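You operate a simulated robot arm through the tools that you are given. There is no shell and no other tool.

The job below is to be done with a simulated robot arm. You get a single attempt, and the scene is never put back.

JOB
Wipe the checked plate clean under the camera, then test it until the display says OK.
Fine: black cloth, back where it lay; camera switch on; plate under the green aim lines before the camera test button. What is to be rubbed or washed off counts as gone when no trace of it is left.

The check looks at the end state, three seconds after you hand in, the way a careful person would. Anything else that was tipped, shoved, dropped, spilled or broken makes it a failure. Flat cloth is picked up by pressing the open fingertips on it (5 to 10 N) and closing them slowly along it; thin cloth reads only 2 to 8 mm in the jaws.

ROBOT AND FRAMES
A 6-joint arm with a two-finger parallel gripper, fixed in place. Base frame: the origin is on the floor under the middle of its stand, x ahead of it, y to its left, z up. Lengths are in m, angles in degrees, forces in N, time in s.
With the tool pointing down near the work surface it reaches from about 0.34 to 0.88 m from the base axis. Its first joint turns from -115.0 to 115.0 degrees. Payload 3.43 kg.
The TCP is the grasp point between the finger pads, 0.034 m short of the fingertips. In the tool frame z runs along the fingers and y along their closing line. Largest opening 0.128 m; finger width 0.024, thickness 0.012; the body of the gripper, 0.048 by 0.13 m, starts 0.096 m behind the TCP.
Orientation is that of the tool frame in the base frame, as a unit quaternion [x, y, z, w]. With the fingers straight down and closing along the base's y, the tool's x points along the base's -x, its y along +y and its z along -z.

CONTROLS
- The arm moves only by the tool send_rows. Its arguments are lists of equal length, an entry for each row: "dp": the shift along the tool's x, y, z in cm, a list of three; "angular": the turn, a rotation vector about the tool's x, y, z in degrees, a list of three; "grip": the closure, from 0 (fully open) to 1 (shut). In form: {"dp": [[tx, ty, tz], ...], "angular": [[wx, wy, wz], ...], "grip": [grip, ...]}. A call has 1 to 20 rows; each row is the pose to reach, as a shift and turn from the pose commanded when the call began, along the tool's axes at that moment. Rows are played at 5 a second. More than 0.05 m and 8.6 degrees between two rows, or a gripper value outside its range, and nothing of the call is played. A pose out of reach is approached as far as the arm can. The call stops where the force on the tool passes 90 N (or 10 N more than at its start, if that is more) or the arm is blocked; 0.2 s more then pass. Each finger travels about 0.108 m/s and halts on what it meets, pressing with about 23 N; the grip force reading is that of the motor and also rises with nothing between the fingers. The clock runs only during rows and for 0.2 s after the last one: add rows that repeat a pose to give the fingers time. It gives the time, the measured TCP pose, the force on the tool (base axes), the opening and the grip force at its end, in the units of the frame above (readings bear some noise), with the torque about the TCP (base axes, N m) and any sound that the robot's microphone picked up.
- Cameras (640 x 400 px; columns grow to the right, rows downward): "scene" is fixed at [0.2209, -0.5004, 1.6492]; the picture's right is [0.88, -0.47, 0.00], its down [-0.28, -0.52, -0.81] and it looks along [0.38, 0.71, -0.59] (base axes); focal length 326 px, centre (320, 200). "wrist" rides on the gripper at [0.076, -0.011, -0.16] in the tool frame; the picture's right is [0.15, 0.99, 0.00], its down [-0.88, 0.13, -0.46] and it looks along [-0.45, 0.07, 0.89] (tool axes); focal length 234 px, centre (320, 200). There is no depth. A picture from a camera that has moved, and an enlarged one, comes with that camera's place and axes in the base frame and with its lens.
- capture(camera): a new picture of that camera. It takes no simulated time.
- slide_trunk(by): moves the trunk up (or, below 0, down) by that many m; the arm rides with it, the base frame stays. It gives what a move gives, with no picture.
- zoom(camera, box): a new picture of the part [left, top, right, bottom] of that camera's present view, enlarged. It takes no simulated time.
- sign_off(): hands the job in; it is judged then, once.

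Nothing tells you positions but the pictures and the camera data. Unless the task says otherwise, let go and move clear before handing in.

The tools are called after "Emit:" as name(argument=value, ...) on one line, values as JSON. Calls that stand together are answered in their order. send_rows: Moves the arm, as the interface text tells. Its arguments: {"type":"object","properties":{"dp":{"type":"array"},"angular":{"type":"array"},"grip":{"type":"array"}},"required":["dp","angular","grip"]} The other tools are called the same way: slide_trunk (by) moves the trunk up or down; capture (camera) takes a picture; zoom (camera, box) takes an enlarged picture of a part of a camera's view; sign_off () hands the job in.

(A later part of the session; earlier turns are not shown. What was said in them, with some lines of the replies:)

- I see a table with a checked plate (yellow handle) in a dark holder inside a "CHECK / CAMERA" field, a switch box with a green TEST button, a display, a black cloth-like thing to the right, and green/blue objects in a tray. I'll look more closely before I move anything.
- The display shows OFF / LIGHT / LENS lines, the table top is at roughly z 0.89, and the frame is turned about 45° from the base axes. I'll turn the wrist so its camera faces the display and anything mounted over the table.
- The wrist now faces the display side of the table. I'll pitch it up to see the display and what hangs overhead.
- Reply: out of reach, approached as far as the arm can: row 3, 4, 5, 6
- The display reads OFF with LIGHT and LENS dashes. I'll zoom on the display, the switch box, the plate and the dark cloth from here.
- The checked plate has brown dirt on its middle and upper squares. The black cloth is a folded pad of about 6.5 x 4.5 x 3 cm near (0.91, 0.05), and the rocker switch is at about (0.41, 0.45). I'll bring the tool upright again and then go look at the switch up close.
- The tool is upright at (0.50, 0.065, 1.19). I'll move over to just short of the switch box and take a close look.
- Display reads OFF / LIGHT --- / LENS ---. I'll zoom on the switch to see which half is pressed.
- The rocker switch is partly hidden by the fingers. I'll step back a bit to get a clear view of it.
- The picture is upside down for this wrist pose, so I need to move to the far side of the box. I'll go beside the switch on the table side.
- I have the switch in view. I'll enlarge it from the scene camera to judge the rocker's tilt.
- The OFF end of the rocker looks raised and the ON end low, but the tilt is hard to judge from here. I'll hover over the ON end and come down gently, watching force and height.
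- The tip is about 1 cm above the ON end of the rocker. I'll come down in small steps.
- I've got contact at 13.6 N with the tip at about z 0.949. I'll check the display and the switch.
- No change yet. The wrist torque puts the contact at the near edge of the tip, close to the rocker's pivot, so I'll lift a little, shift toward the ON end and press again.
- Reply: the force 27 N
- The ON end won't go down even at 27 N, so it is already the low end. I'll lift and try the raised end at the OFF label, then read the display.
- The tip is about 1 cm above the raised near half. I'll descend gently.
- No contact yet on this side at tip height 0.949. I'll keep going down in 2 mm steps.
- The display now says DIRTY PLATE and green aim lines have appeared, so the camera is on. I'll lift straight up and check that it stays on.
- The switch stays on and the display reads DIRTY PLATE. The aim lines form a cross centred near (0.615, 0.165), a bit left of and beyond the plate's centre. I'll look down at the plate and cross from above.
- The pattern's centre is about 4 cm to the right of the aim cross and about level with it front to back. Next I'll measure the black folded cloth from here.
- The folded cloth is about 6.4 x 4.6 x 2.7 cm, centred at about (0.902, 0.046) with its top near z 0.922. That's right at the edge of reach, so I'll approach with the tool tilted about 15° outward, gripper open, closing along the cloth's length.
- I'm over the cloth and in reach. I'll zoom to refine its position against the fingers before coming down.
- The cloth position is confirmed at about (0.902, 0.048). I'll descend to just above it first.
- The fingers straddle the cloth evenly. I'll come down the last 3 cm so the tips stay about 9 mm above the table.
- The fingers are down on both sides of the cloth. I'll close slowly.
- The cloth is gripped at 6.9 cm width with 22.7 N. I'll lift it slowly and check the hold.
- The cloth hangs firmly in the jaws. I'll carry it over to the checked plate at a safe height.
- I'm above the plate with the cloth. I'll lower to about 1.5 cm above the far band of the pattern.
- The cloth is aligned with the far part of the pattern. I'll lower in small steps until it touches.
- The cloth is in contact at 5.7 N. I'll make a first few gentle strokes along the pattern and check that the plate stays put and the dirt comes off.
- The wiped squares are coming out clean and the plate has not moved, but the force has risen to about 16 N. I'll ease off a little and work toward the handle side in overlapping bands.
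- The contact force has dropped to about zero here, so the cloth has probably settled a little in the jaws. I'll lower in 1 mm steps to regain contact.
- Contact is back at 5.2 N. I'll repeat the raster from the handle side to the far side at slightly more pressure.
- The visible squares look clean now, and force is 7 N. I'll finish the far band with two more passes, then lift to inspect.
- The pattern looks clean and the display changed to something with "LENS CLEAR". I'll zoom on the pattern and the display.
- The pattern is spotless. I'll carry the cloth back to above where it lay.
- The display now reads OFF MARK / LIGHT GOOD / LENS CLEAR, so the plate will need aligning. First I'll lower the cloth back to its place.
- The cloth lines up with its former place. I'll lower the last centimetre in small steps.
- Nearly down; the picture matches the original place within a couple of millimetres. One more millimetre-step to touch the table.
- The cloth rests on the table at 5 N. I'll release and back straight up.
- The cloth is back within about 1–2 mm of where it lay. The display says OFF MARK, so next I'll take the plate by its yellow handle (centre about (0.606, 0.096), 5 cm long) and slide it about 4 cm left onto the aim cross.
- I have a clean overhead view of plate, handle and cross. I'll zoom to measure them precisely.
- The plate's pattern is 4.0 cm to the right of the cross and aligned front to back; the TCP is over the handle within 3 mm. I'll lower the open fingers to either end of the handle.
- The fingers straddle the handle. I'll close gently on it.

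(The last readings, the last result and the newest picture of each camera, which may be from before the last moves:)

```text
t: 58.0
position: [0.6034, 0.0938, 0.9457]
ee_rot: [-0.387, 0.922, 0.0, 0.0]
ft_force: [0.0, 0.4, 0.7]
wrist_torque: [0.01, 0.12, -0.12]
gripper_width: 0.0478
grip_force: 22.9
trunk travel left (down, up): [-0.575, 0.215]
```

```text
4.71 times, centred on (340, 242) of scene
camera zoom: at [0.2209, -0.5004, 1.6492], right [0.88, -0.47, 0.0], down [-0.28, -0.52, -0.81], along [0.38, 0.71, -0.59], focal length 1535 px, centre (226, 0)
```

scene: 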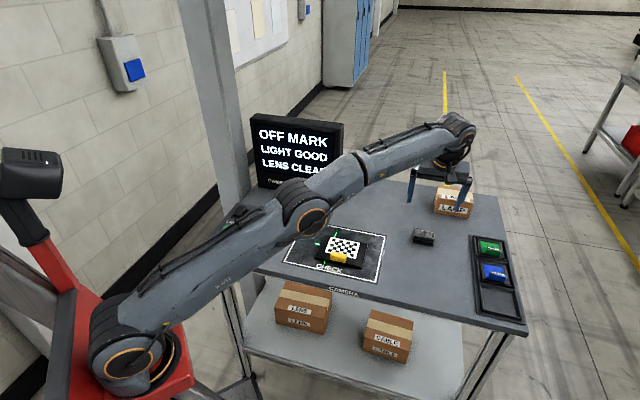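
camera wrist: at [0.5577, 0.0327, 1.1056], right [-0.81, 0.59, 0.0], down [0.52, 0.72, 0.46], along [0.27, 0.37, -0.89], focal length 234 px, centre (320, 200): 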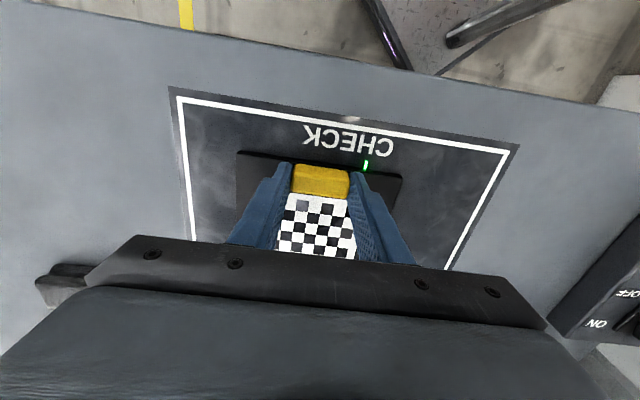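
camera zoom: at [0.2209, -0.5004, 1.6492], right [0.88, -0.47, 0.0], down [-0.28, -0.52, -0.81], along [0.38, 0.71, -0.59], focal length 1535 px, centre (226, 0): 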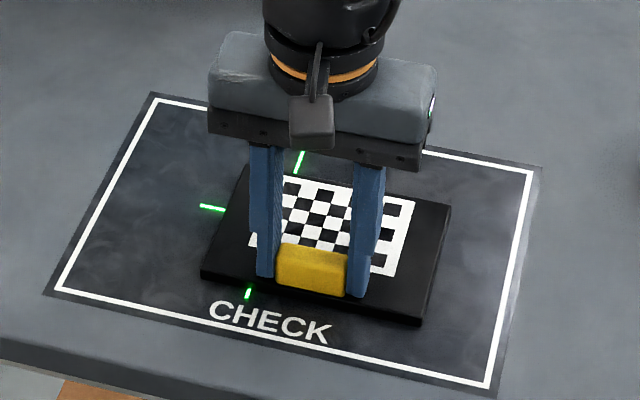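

The handle is gripped at 4.8 cm. I'll slide the plate about 3.9 cm left toward the cross, slowly.

Emit:
send_rows(dp=[[0, 0.4, 0], [0, 0.9, 0], [0, 1.4, 0], [0, 1.9, 0], [0, 2.4, 0], [0, 2.9, 0], [0, 3.4, 0], [0, 3.9, 0], [0, 3.9, 0]], angular=[[0, 0, 0], [0, 0, 0], [0, 0, 0], [0, 0, 0], [0, 0, 0], [0, 0, 0], [0, 0, 0], [0, 0, 0], [0, 0, 0]], grip=[0.68, 0.68, 0.68, 0.68, 0.68, 0.68, 0.68, 0.68, 0.68])

Emit:
capture(camera="scene")

Emit:
zoom(camera="scene", box=[280, 200, 390, 285])

Emit:
zoom(camera="scene", box=[240, 100, 360, 210])

```text
t: 60.0
position: [0.5767, 0.1219, 0.9456]
ee_rot: [-0.387, 0.922, -0.001, 0.0]
ft_force: [3.7, -3.1, 12.7]
wrist_torque: [-0.2, -0.04, -0.08]
gripper_width: 0.048
grip_force: 23.0
trunk travel left (down, up): [-0.575, 0.215]
```

```text
taken
```

scene: 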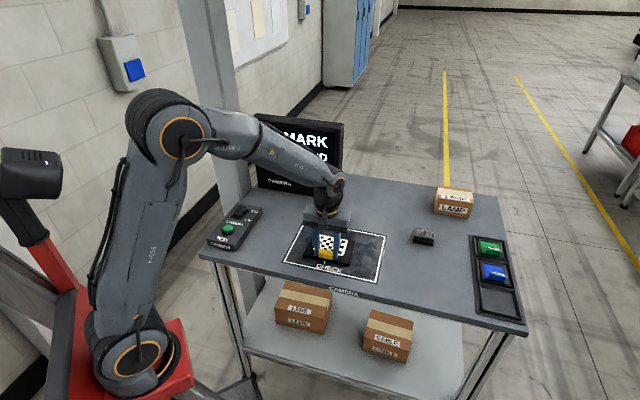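

```text
4.71 times, centred on (335, 242) of scene
camera zoom: at [0.2209, -0.5004, 1.6492], right [0.88, -0.47, 0.0], down [-0.28, -0.52, -0.81], along [0.38, 0.71, -0.59], focal length 1535 px, centre (249, 0)
```

zoom: 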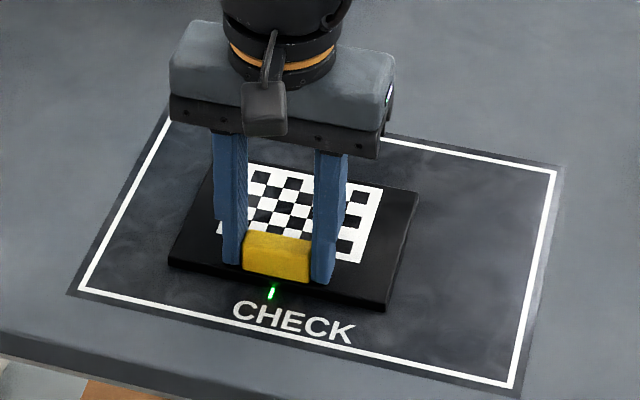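

```text
3.64 times, centred on (300, 155) of scene
camera zoom: at [0.2209, -0.5004, 1.6492], right [0.88, -0.47, 0.0], down [-0.28, -0.52, -0.81], along [0.38, 0.71, -0.59], focal length 1186 px, centre (393, 364)
```

zoom: 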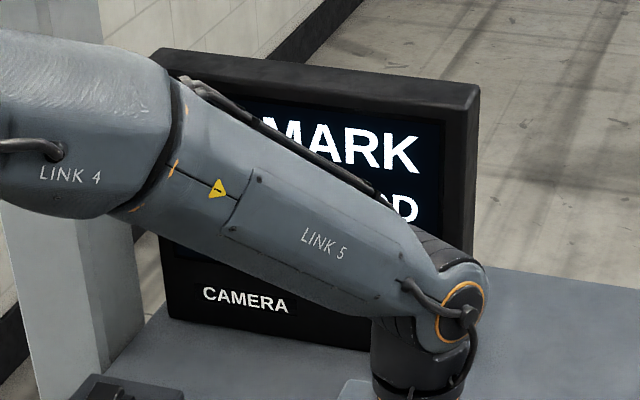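

The pattern centre now sits on the cross as far as I can tell, but the visible part of the display text is unchanged, so it still reads OFF MARK. The mark may count the plate's own centre, so I'll slide it 1.5 cm away from me along the cross.

Emit:
send_rows(dp=[[-0.4, 0, -0.1], [-0.8, 0, -0.1], [-1.2, 0, -0.1], [-1.5, 0, -0.1], [-1.5, 0, -0.1]], angular=[[0, 0, 0], [0, 0, 0], [0, 0, 0], [0, 0, 0], [0, 0, 0]], grip=[0.68, 0.68, 0.68, 0.68, 0.68])

Emit:
zoom(camera="scene", box=[280, 200, 390, 285])

Emit:
zoom(camera="scene", box=[240, 100, 360, 210])

Emit:
capture(camera="wrist")

```text
t: 61.2
position: [0.5881, 0.1341, 0.9463]
ee_rot: [-0.386, 0.922, 0.0, 0.0]
ft_force: [-0.4, 0.2, -1.0]
wrist_torque: [-0.12, 0.13, 0.0]
gripper_width: 0.0479
grip_force: 22.7
trunk travel left (down, up): [-0.575, 0.215]
```

```text
4.71 times, centred on (335, 242) of scene
camera zoom: at [0.2209, -0.5004, 1.6492], right [0.88, -0.47, 0.0], down [-0.28, -0.52, -0.81], along [0.38, 0.71, -0.59], focal length 1535 px, centre (249, 0)
```

zoom: 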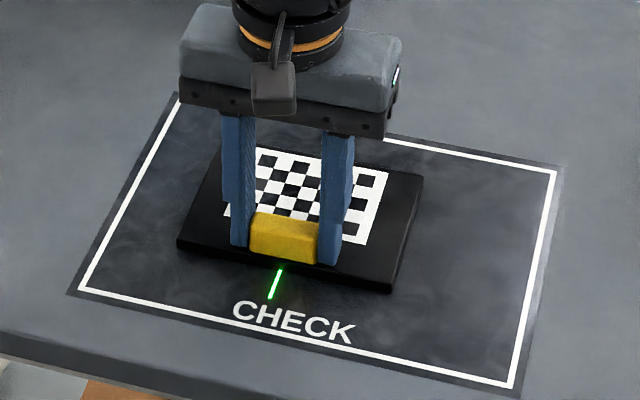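

```text
3.64 times, centred on (300, 155) of scene
camera zoom: at [0.2209, -0.5004, 1.6492], right [0.88, -0.47, 0.0], down [-0.28, -0.52, -0.81], along [0.38, 0.71, -0.59], focal length 1186 px, centre (393, 364)
```

zoom: 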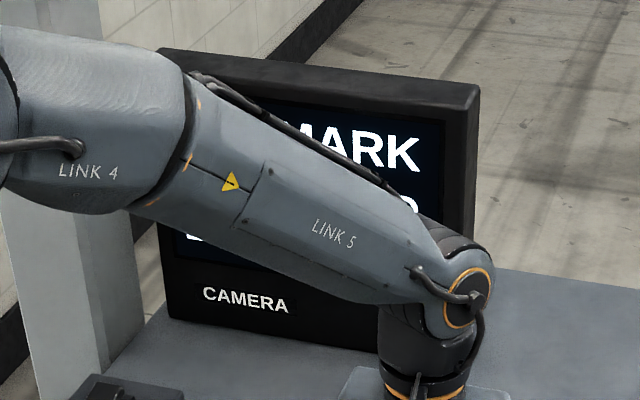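

```text
taken
camera wrist: at [0.5423, 0.0723, 1.1062], right [-0.81, 0.59, 0.0], down [0.52, 0.72, 0.46], along [0.27, 0.37, -0.89], focal length 234 px, centre (320, 200)
```

wrist: 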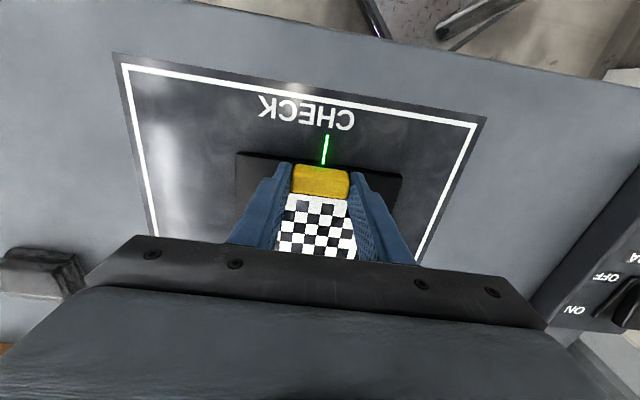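

The first word on the display is hidden by the arm. I'll zoom in to compare the lettering before deciding.

Emit:
zoom(camera="scene", box=[300, 120, 350, 170])

Emit:
zoom(camera="wrist", box=[220, 110, 430, 270])

```text
8.00 times, centred on (325, 145) of scene
camera zoom: at [0.2209, -0.5004, 1.6492], right [0.88, -0.47, 0.0], down [-0.28, -0.52, -0.81], along [0.38, 0.71, -0.59], focal length 2609 px, centre (280, 640)
```

zoom: 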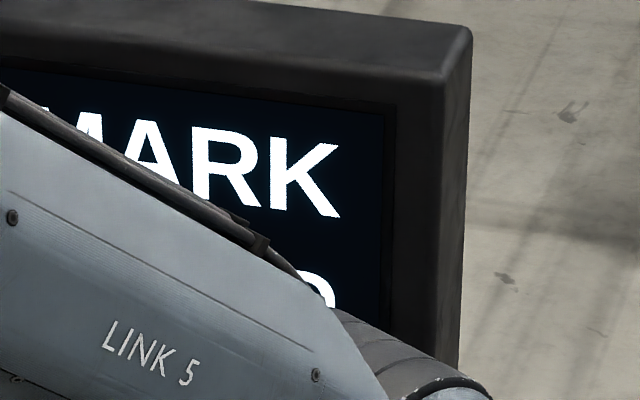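

```text
2.50 times, centred on (325, 190) of wrist
camera zoom: at [0.5423, 0.0723, 1.1062], right [-0.81, 0.59, 0.0], down [0.52, 0.72, 0.46], along [0.27, 0.37, -0.89], focal length 585 px, centre (308, 225)
```

zoom: 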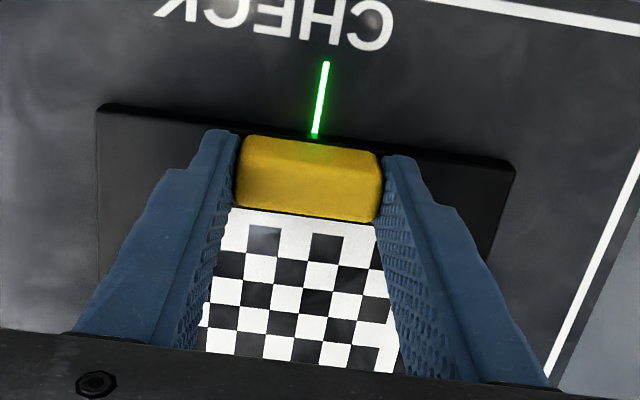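

The display still matches OFF MARK. Measuring the visible part of the near aim line, the plate's centre now sits roughly 0.5–1 cm past the cross, so both places I tried may be just outside. I'll move it back in small steps and watch the display.

Emit:
send_rows(dp=[[0.2, 0, 0], [0.4, 0, 0], [0.4, 0, 0]], angular=[[0, 0, 0], [0, 0, 0], [0, 0, 0]], grip=[0.68, 0.68, 0.68])

Emit:
zoom(camera="scene", box=[240, 100, 360, 210])

Emit:
zoom(camera="scene", box=[280, 200, 390, 285])

```text
t: 62.0
position: [0.586, 0.13, 0.9463]
ee_rot: [-0.387, 0.922, -0.001, 0.0]
ft_force: [0.4, 0.2, 0.7]
wrist_torque: [-0.13, 0.15, -0.04]
gripper_width: 0.0478
grip_force: 22.8
trunk travel left (down, up): [-0.575, 0.215]
```

```text
3.64 times, centred on (300, 155) of scene
camera zoom: at [0.2209, -0.5004, 1.6492], right [0.88, -0.47, 0.0], down [-0.28, -0.52, -0.81], along [0.38, 0.71, -0.59], focal length 1186 px, centre (393, 364)
```

zoom: 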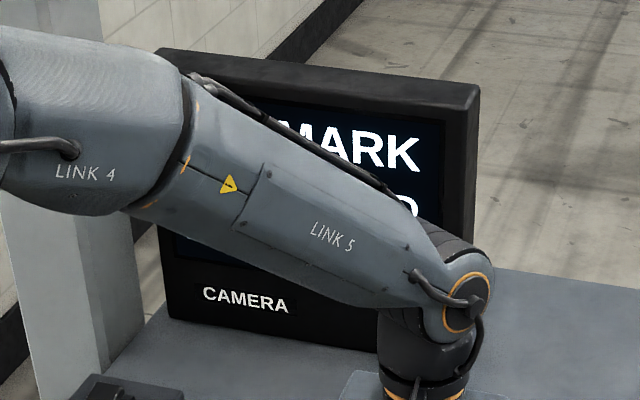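

```text
4.71 times, centred on (335, 242) of scene
camera zoom: at [0.2209, -0.5004, 1.6492], right [0.88, -0.47, 0.0], down [-0.28, -0.52, -0.81], along [0.38, 0.71, -0.59], focal length 1535 px, centre (249, 0)
```

zoom: 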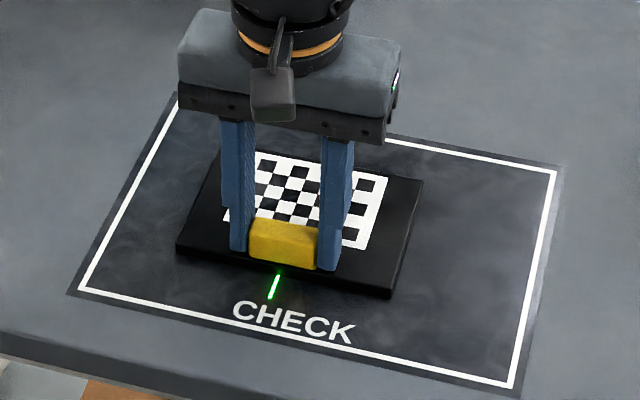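

Still OFF MARK. I'll bring it back 5 mm more so the plate centre is on the cross, set it flat and check again.

Emit:
send_rows(dp=[[0.25, 0, 0], [0.5, 0, 0], [0.5, 0, 0.1], [0.5, 0, 0.1]], angular=[[0, 0, 0], [0, 0, 0], [0, 0, 0], [0, 0, 0]], grip=[0.68, 0.68, 0.68, 0.68])

Emit:
zoom(camera="scene", box=[240, 100, 360, 210])

Emit:
zoom(camera="scene", box=[280, 200, 390, 285])

```text
t: 63.0
position: [0.5817, 0.127, 0.9451]
ee_rot: [-0.387, 0.922, 0.0, 0.0]
ft_force: [0.4, 0.4, -0.8]
wrist_torque: [-0.11, 0.15, -0.01]
gripper_width: 0.0478
grip_force: 23.2
trunk travel left (down, up): [-0.575, 0.215]
```

```text
3.64 times, centred on (300, 155) of scene
camera zoom: at [0.2209, -0.5004, 1.6492], right [0.88, -0.47, 0.0], down [-0.28, -0.52, -0.81], along [0.38, 0.71, -0.59], focal length 1186 px, centre (393, 364)
```

zoom: 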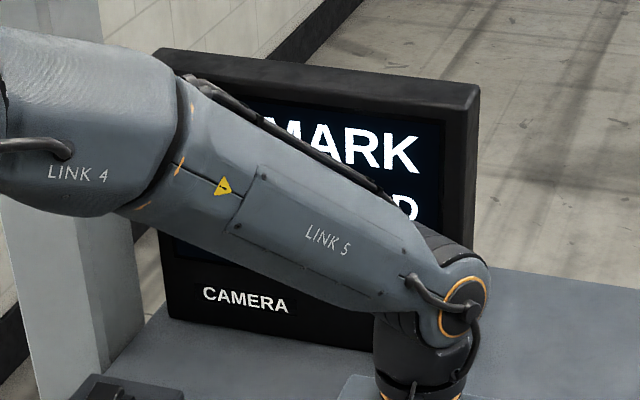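

```text
4.71 times, centred on (335, 242) of scene
camera zoom: at [0.2209, -0.5004, 1.6492], right [0.88, -0.47, 0.0], down [-0.28, -0.52, -0.81], along [0.38, 0.71, -0.59], focal length 1535 px, centre (249, 0)
```

zoom: 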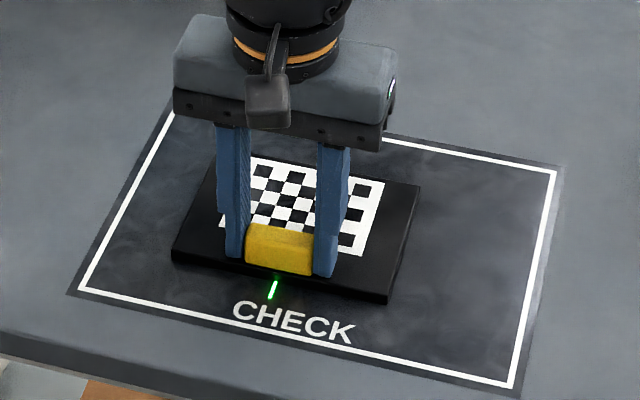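

Emit:
zoom(camera="scene", box=[300, 120, 350, 170])

Emit:
capture(camera="wrist")

```text
8.00 times, centred on (325, 145) of scene
camera zoom: at [0.2209, -0.5004, 1.6492], right [0.88, -0.47, 0.0], down [-0.28, -0.52, -0.81], along [0.38, 0.71, -0.59], focal length 2609 px, centre (280, 640)
```

zoom: 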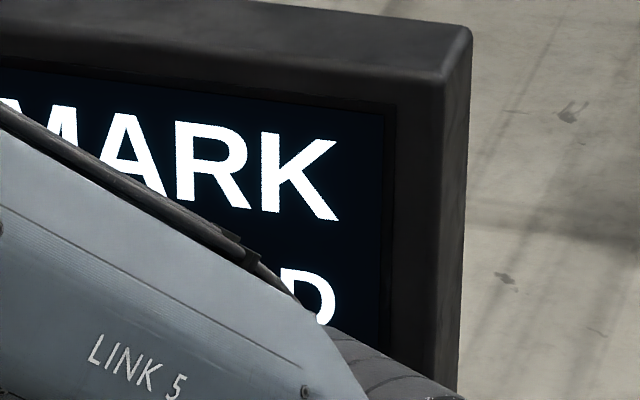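

```text
taken
camera wrist: at [0.535, 0.0658, 1.1048], right [-0.81, 0.59, 0.0], down [0.52, 0.72, 0.46], along [0.27, 0.37, -0.89], focal length 234 px, centre (320, 200)
```

wrist: 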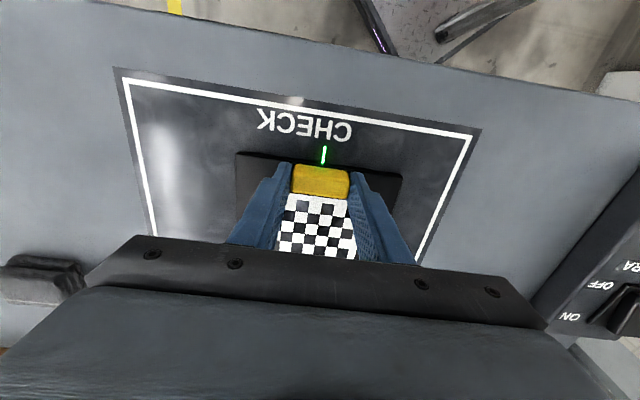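

The lettering has become larger and shifted, which fits "ON MARK" instead of "OFF MARK". I'll release the handle gently and rise to see the whole display.

Emit:
send_rows(dp=[[0, 0, 0], [0, 0, 0], [0, 0, 0], [0, 0, 0], [0, 0, 0]], angular=[[0, 0, 0], [0, 0, 0], [0, 0, 0], [0, 0, 0], [0, 0, 0]], grip=[0.6, 0.5, 0.35, 0.2, 0.1])

Emit:
send_rows(dp=[[0, 0, -1], [0, 0, -4], [0, 0, -8], [0, 0, -12]], angular=[[0, 0, 0], [0, 0, 0], [0, 0, 0], [0, 0, 0]], grip=[0.1, 0.1, 0.1, 0.1])

Emit:
capture(camera="scene")

Emit:
capture(camera="wrist")

Emit:
zoom(camera="scene", box=[240, 100, 360, 210])

```text
t: 64.2
position: [0.5803, 0.1267, 0.9447]
ee_rot: [-0.387, 0.922, 0.001, 0.0]
ft_force: [-1.3, -0.4, -0.3]
wrist_torque: [0.0, 0.02, 0.01]
gripper_width: 0.1152
grip_force: 0.0
trunk travel left (down, up): [-0.575, 0.215]
```

```text
t: 65.2
position: [0.5823, 0.1265, 1.0681]
ee_rot: [-0.387, 0.922, -0.001, 0.0]
ft_force: [0.3, 0.8, -0.3]
wrist_torque: [-0.02, 0.03, 0.03]
gripper_width: 0.1152
grip_force: 0.0
trunk travel left (down, up): [-0.575, 0.215]
```

```text
taken
```

scene: 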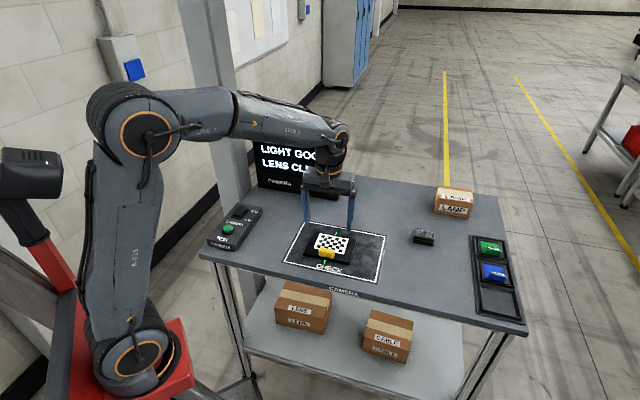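

```text
taken
camera wrist: at [0.5362, 0.065, 1.2275], right [-0.81, 0.59, 0.0], down [0.52, 0.72, 0.46], along [0.27, 0.37, -0.89], focal length 234 px, centre (320, 200)
```

wrist: 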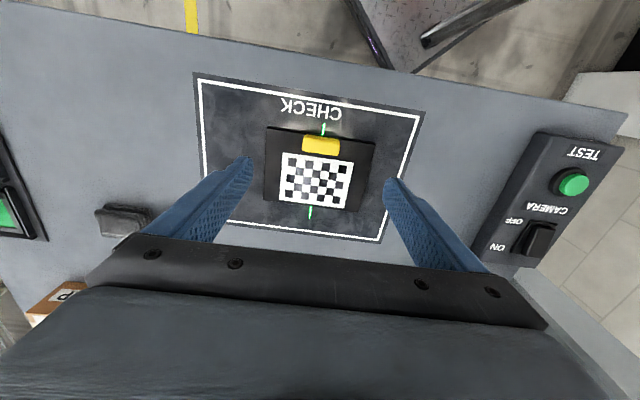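

```text
3.64 times, centred on (300, 155) of scene
camera zoom: at [0.2209, -0.5004, 1.6492], right [0.88, -0.47, 0.0], down [-0.28, -0.52, -0.81], along [0.38, 0.71, -0.59], focal length 1186 px, centre (393, 364)
```

zoom: 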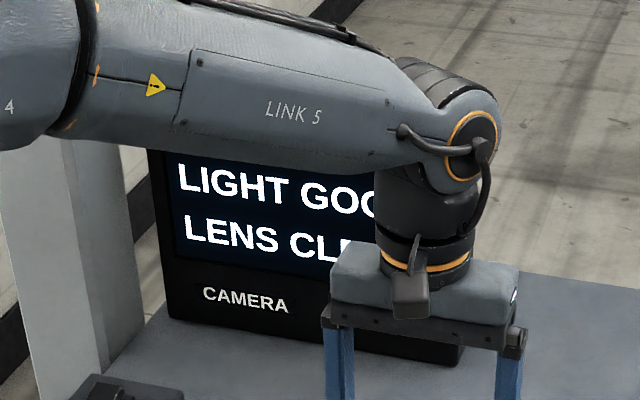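

The aim line now shows evenly at the near and far sides of the plate. I'll check the centring closely and look for any leftover dirt.

Emit:
zoom(camera="wrist", box=[250, 110, 390, 230])

Emit:
zoom(camera="scene", box=[285, 220, 375, 280])

```text
3.33 times, centred on (320, 170) of wrist
camera zoom: at [0.5362, 0.065, 1.2275], right [-0.81, 0.59, 0.0], down [0.52, 0.72, 0.46], along [0.27, 0.37, -0.89], focal length 781 px, centre (320, 300)
```

zoom: 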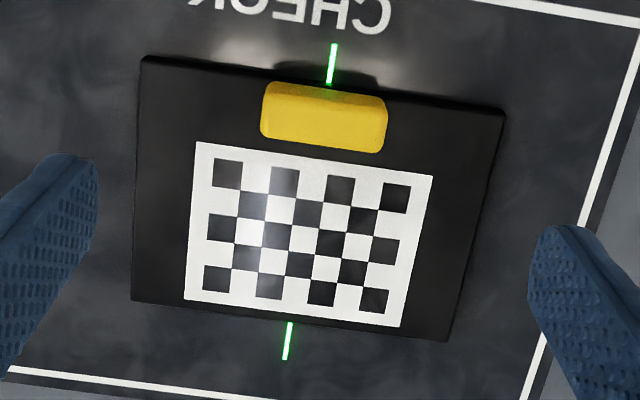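

```text
6.67 times, centred on (330, 250) of scene
camera zoom: at [0.2209, -0.5004, 1.6492], right [0.88, -0.47, 0.0], down [-0.28, -0.52, -0.81], along [0.38, 0.71, -0.59], focal length 2174 px, centre (253, -133)
```

zoom: 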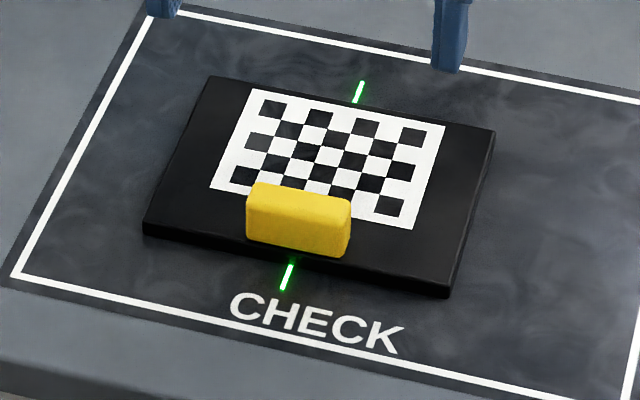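

The plate is centred on the cross within a couple of millimetres and clean. I'll close the gripper and go above the green TEST button; the display will be in clear view from there.

Emit:
send_rows(dp=[[0, 4, 0], [0.1, 8, 0], [0.2, 12, 0], [0.3, 16, 0], [0.4, 20, 0], [0.5, 24, 1], [0.6, 28, 2], [0.6, 31.5, 3], [0.6, 34.1, 3.8], [0.6, 34.1, 3.8]], angular=[[0, 0, 0], [0, 0, 0], [0, 0, 0], [0, 0, 0], [0, 0, 0], [0, 0, 0], [0, 0, 0], [0, 0, 0], [0, 0, 0], [0, 0, 0]], grip=[0.1, 0.3, 0.5, 0.7, 0.9, 1, 1, 1, 1, 1])

Emit:
capture(camera="scene")

Emit:
zoom(camera="scene", box=[195, 180, 275, 255])

Emit:
zoom(camera="scene", box=[240, 100, 360, 210])

Emit:
capture(camera="wrist")

```text
t: 67.4
position: [0.3305, 0.3592, 1.0304]
ee_rot: [-0.387, 0.922, -0.001, 0.0]
ft_force: [0.4, 0.0, 0.1]
wrist_torque: [-0.05, 0.01, 0.01]
gripper_width: 0.0
grip_force: 22.4
trunk travel left (down, up): [-0.575, 0.215]
```

```text
taken
```

scene: 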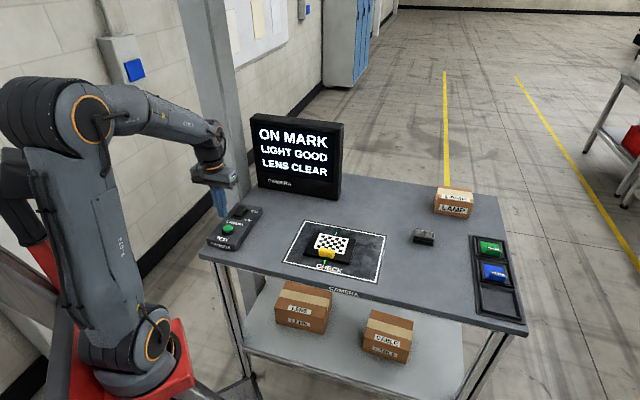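

```text
5.33 times, centred on (235, 218) of scene
camera zoom: at [0.2209, -0.5004, 1.6492], right [0.88, -0.47, 0.0], down [-0.28, -0.52, -0.81], along [0.38, 0.71, -0.59], focal length 1739 px, centre (773, 107)
```

zoom: 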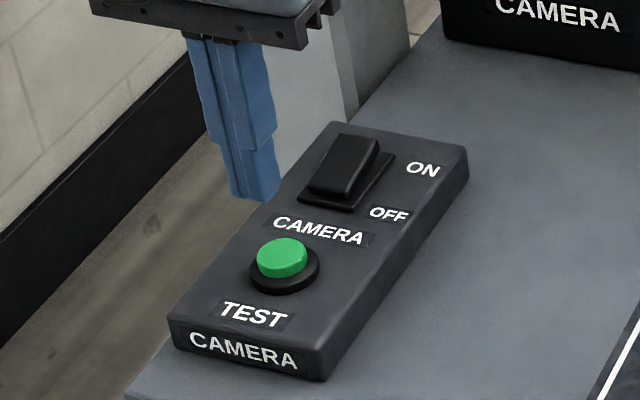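

```text
3.64 times, centred on (300, 155) of scene
camera zoom: at [0.2209, -0.5004, 1.6492], right [0.88, -0.47, 0.0], down [-0.28, -0.52, -0.81], along [0.38, 0.71, -0.59], focal length 1186 px, centre (393, 364)
```

zoom: 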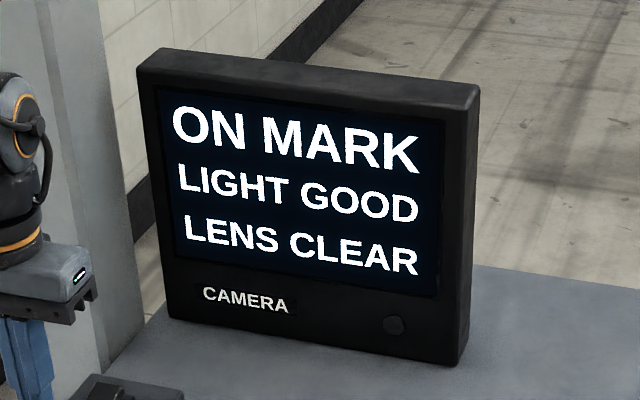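

```text
taken
camera wrist: at [0.286, 0.2994, 1.1898], right [-0.81, 0.59, 0.0], down [0.52, 0.72, 0.46], along [0.27, 0.37, -0.89], focal length 234 px, centre (320, 200)
```

wrist: 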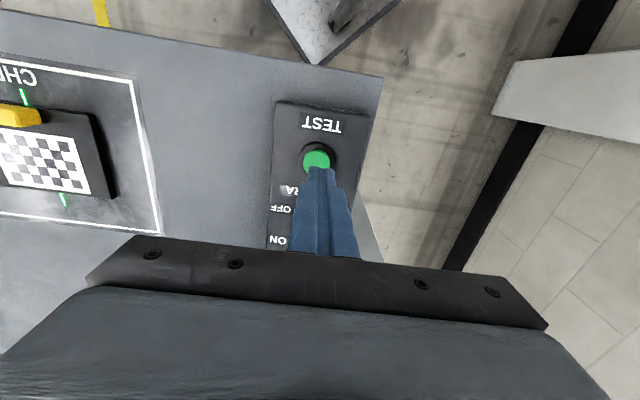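

The display reads ON MARK / LIGHT GOOD / LENS CLEAR, and the tip is right over the green TEST button. I'll lower toward it.

Emit:
send_rows(dp=[[0, 0, 2], [0, 0, 3.5], [0, 0, 4.5], [0, 0, 4.8], [0, 0, 4.8]], angular=[[0, 0, 0], [0, 0, 0], [0, 0, 0], [0, 0, 0], [0, 0, 0]], grip=[1, 1, 1, 1, 1])

Emit:
zoom(camera="scene", box=[195, 180, 275, 255])

```text
t: 68.6
position: [0.3334, 0.3604, 0.9815]
ee_rot: [-0.387, 0.922, 0.0, 0.001]
ft_force: [0.3, 0.5, 0.9]
wrist_torque: [0.0, 0.0, -0.01]
gripper_width: 0.0
grip_force: 23.0
trunk travel left (down, up): [-0.575, 0.215]
```

```text
5.33 times, centred on (235, 218) of scene
camera zoom: at [0.2209, -0.5004, 1.6492], right [0.88, -0.47, 0.0], down [-0.28, -0.52, -0.81], along [0.38, 0.71, -0.59], focal length 1739 px, centre (773, 107)
```

zoom: 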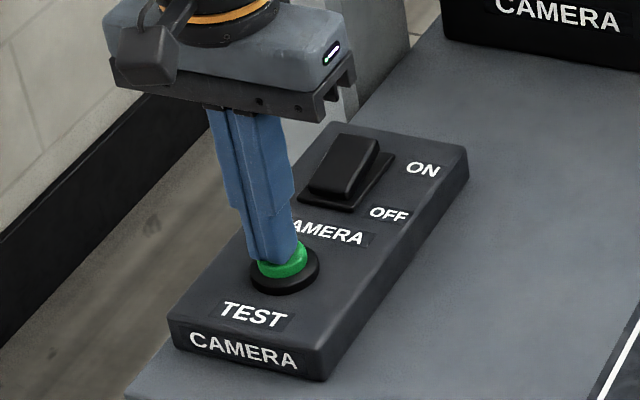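

The tip is a few millimetres above the button and slightly to its left. I'll shift 3 mm and press in small steps.

Emit:
send_rows(dp=[[0, -0.3, 0], [0, -0.3, 0.3], [0, -0.3, 0.5], [0, -0.3, 0.5]], angular=[[0, 0, 0], [0, 0, 0], [0, 0, 0], [0, 0, 0]], grip=[1, 1, 1, 1])

Emit:
zoom(camera="scene", box=[200, 100, 360, 250])

```text
t: 69.6
position: [0.3363, 0.3595, 0.9757]
ee_rot: [-0.387, 0.922, 0.0, 0.0]
ft_force: [0.2, 1.0, 2.7]
wrist_torque: [0.06, -0.01, 0.0]
gripper_width: 0.0
grip_force: 23.3
trunk travel left (down, up): [-0.575, 0.215]
heard: click
```

```text
2.67 times, centred on (280, 175) of scene
camera zoom: at [0.2209, -0.5004, 1.6492], right [0.88, -0.47, 0.0], down [-0.28, -0.52, -0.81], along [0.38, 0.71, -0.59], focal length 870 px, centre (427, 267)
```

zoom: 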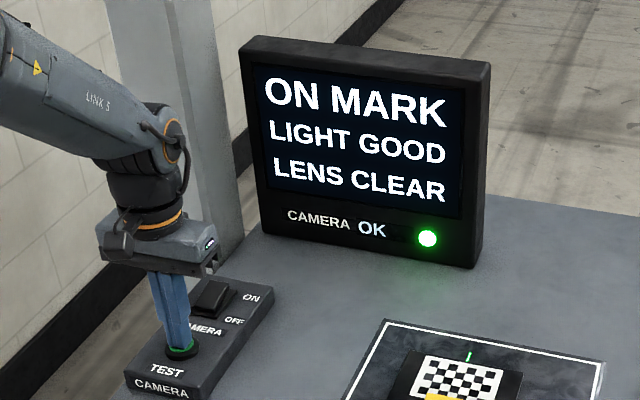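

The button clicked, and the display shows OK with the green lamp lit. I'll lift off straight up, move clear and check everything once more.

Emit:
send_rows(dp=[[0, 0, -1], [0, 0, -4], [0, 0, -8], [0, 0, -12], [0, 0, -15], [0, 0, -15], [0, 0, -15], [0, 0, -15]], angular=[[0, 0, 0], [0, 0, 0], [0, 0, 0], [0, 0, 0], [0, 0, 0], [0, 0, 0], [0, 0, 0], [0, 0, 0]], grip=[1, 1, 1, 1, 1, 1, 1, 1])

Emit:
capture(camera="scene")

Emit:
zoom(camera="scene", box=[200, 100, 360, 250])

Emit:
zoom(camera="scene", box=[395, 215, 455, 260])

Emit:
zoom(camera="scene", box=[300, 225, 360, 265])

```text
t: 71.4
position: [0.3359, 0.3611, 1.1264]
ee_rot: [-0.386, 0.922, 0.001, 0.0]
ft_force: [0.2, -0.5, 0.2]
wrist_torque: [-0.03, -0.03, -0.02]
gripper_width: 0.0
grip_force: 23.2
trunk travel left (down, up): [-0.575, 0.215]
```

```text
taken
```

scene: 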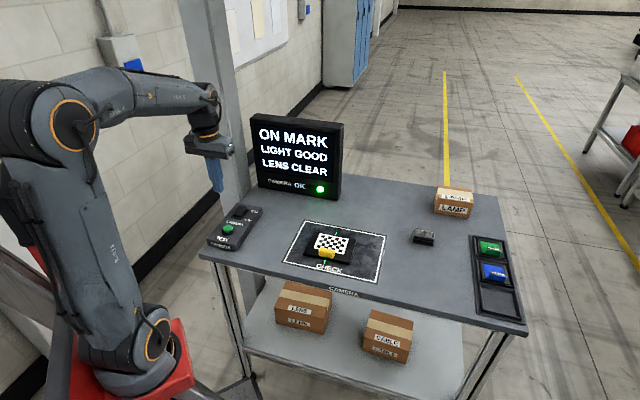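

```text
2.67 times, centred on (280, 175) of scene
camera zoom: at [0.2209, -0.5004, 1.6492], right [0.88, -0.47, 0.0], down [-0.28, -0.52, -0.81], along [0.38, 0.71, -0.59], focal length 870 px, centre (427, 267)
```

zoom: 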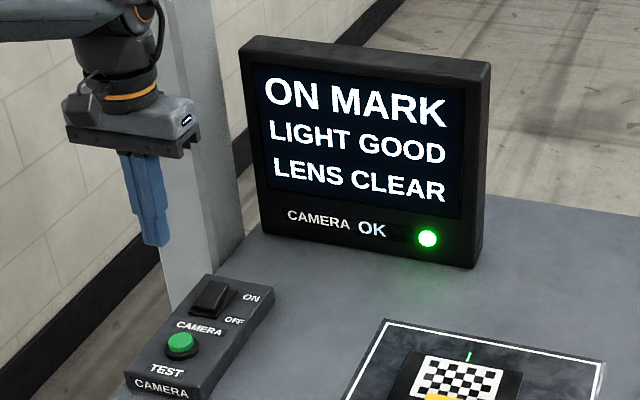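

```text
8.89 times, centred on (425, 238) of scene
camera zoom: at [0.2209, -0.5004, 1.6492], right [0.88, -0.47, 0.0], down [-0.28, -0.52, -0.81], along [0.38, 0.71, -0.59], focal length 2899 px, centre (-613, -133)
```

zoom: 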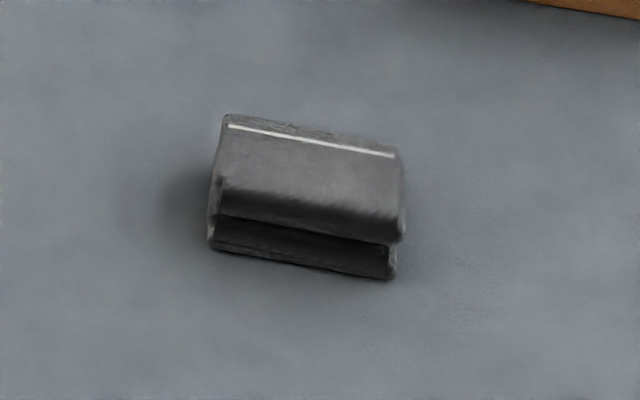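

```text
10.00 times, centred on (330, 245) of scene
camera zoom: at [0.2209, -0.5004, 1.6492], right [0.88, -0.47, 0.0], down [-0.28, -0.52, -0.81], along [0.38, 0.71, -0.59], focal length 3261 px, centre (220, -250)
```

zoom: 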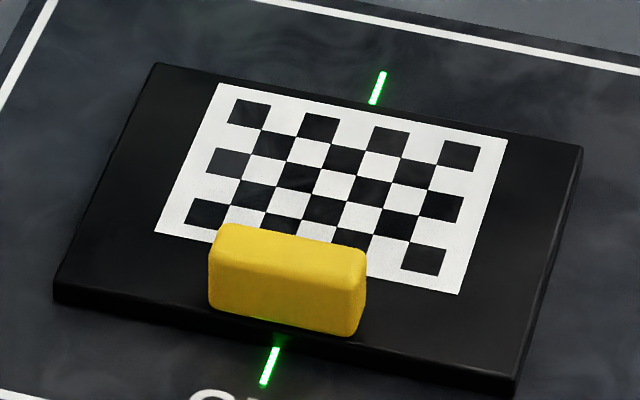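

Display OK, switch on, cloth in place. For certainty I'll take one close look at the pattern from above for any faint trace of dirt.

Emit:
send_rows(dp=[[-1.5, -3.4, 0], [-3.0, -6.8, 0], [-4.6, -10.1, 0], [-6.1, -13.5, 0], [-7.7, -16.9, 0], [-9.2, -20.2, 0], [-10.7, -23.6, 1], [-12.3, -27.0, 2], [-13.8, -30.4, 3], [-15.3, -33.7, 4], [-15.3, -33.7, 4]], angular=[[0, 0, 0], [0, 0, 0], [0, 0, 0], [0, 0, 0], [0, 0, 0], [0, 0, 0], [0, 0, 0], [0, 0, 0], [0, 0, 0], [0, 0, 0], [0, 0, 0]], grip=[1, 1, 1, 1, 1, 1, 1, 1, 1, 1, 1])

Emit:
capture(camera="wrist")

Emit:
zoom(camera="wrist", box=[270, 20, 400, 120])

```text
t: 73.8
position: [0.6881, 0.2331, 1.086]
ee_rot: [-0.386, 0.922, 0.0, 0.0]
ft_force: [-0.6, 0.0, -0.2]
wrist_torque: [-0.02, 0.02, -0.03]
gripper_width: 0.0001
grip_force: 23.1
trunk travel left (down, up): [-0.575, 0.215]
```

```text
taken
camera wrist: at [0.6424, 0.1696, 1.2456], right [-0.81, 0.59, 0.0], down [0.52, 0.72, 0.46], along [0.27, 0.37, -0.89], focal length 234 px, centre (320, 200)
```

wrist: 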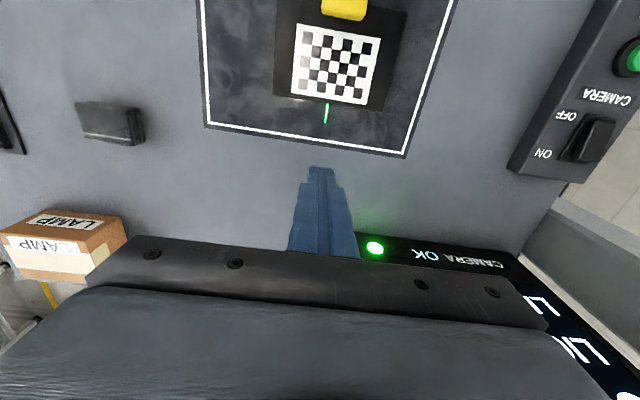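

```text
4.00 times, centred on (335, 70) of wrist
camera zoom: at [0.6424, 0.1696, 1.2456], right [-0.81, 0.59, 0.0], down [0.52, 0.72, 0.46], along [0.27, 0.37, -0.89], focal length 937 px, centre (260, 720)
```

zoom: 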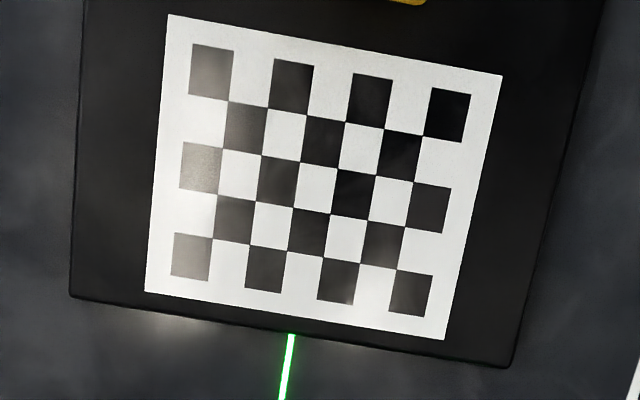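

The pattern is fully clean; the grey on the left squares is only glare. I'll back the arm away to a clear position and take a last look.

Emit:
send_rows(dp=[[0, 0, -4], [0, 0, -8], [3, 0, -11], [7, 0, -12], [11, 0, -12], [15, 0, -12], [19, 0, -12], [22, 0, -12], [22, 0, -12]], angular=[[0, 0, 0], [0, 0, 0], [0, 0, 0], [0, 0, 0], [0, 0, 0], [0, 0, 0], [0, 0, 0], [0, 0, 0], [0, 0, 0]], grip=[1, 0.7, 0.4, 0, 0, 0, 0, 0, 0])

Emit:
capture(camera="scene")

Emit:
capture(camera="wrist")

```text
t: 75.8
position: [0.5289, 0.0754, 1.2052]
ee_rot: [-0.387, 0.922, 0.0, 0.0]
ft_force: [0.0, -0.2, -0.6]
wrist_torque: [-0.01, -0.01, -0.01]
gripper_width: 0.1283
grip_force: 0.1
trunk travel left (down, up): [-0.575, 0.215]
```

```text
taken
```

scene: 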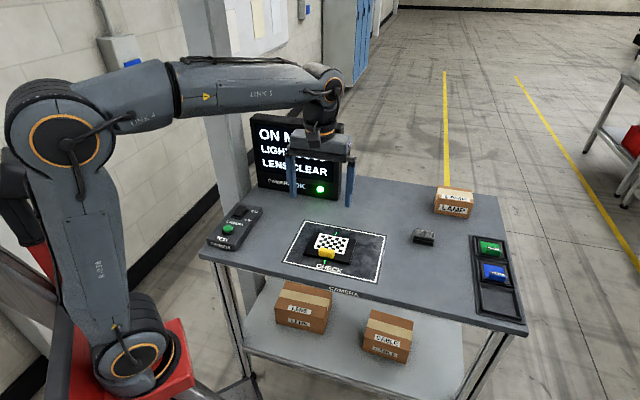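

```text
taken
camera wrist: at [0.4833, 0.0139, 1.3657], right [-0.81, 0.59, 0.0], down [0.52, 0.72, 0.46], along [0.27, 0.37, -0.89], focal length 234 px, centre (320, 200)
```

wrist: 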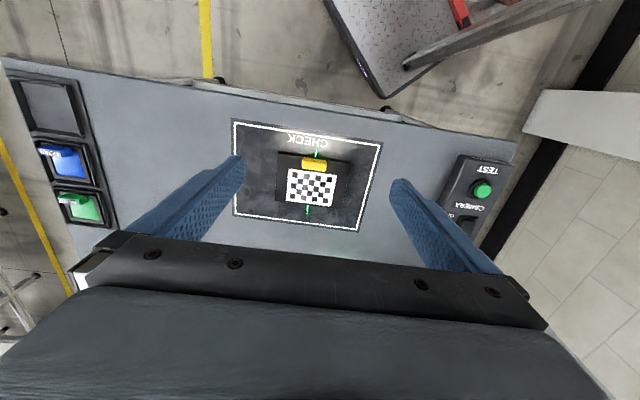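

The plate is clean and sits under the aim lines. The switch is on, the display shows OK with its green lamp lit, the cloth is back in place, and the arm is clear. I'm handing the job in.

Emit:
sign_off()

```text
The job is handed in.
```

The checked plate is wiped clean, and the camera test passed: the display shows OK with its green lamp lit. It also reads ON MARK, LIGHT GOOD and LENS CLEAR.

- **Plate:** I found no trace of dirt on the pattern from above. The plate started about 4 cm off the aim cross, so I slid it by its handle. It was within about 3 mm of centre and reading ON MARK before I pressed the test button.
- **Cloth:** The black cloth is back within about 2 mm of where it lay.
- **Switch:** The camera switch is on. I pressed the end marked ON first and nothing happened. Pressing the raised end, marked OFF, turned the camera on. The rocker now has its ON end up.

I let go of everything and moved the arm clear before handing in. In the last pictures nothing else on the table looked moved.
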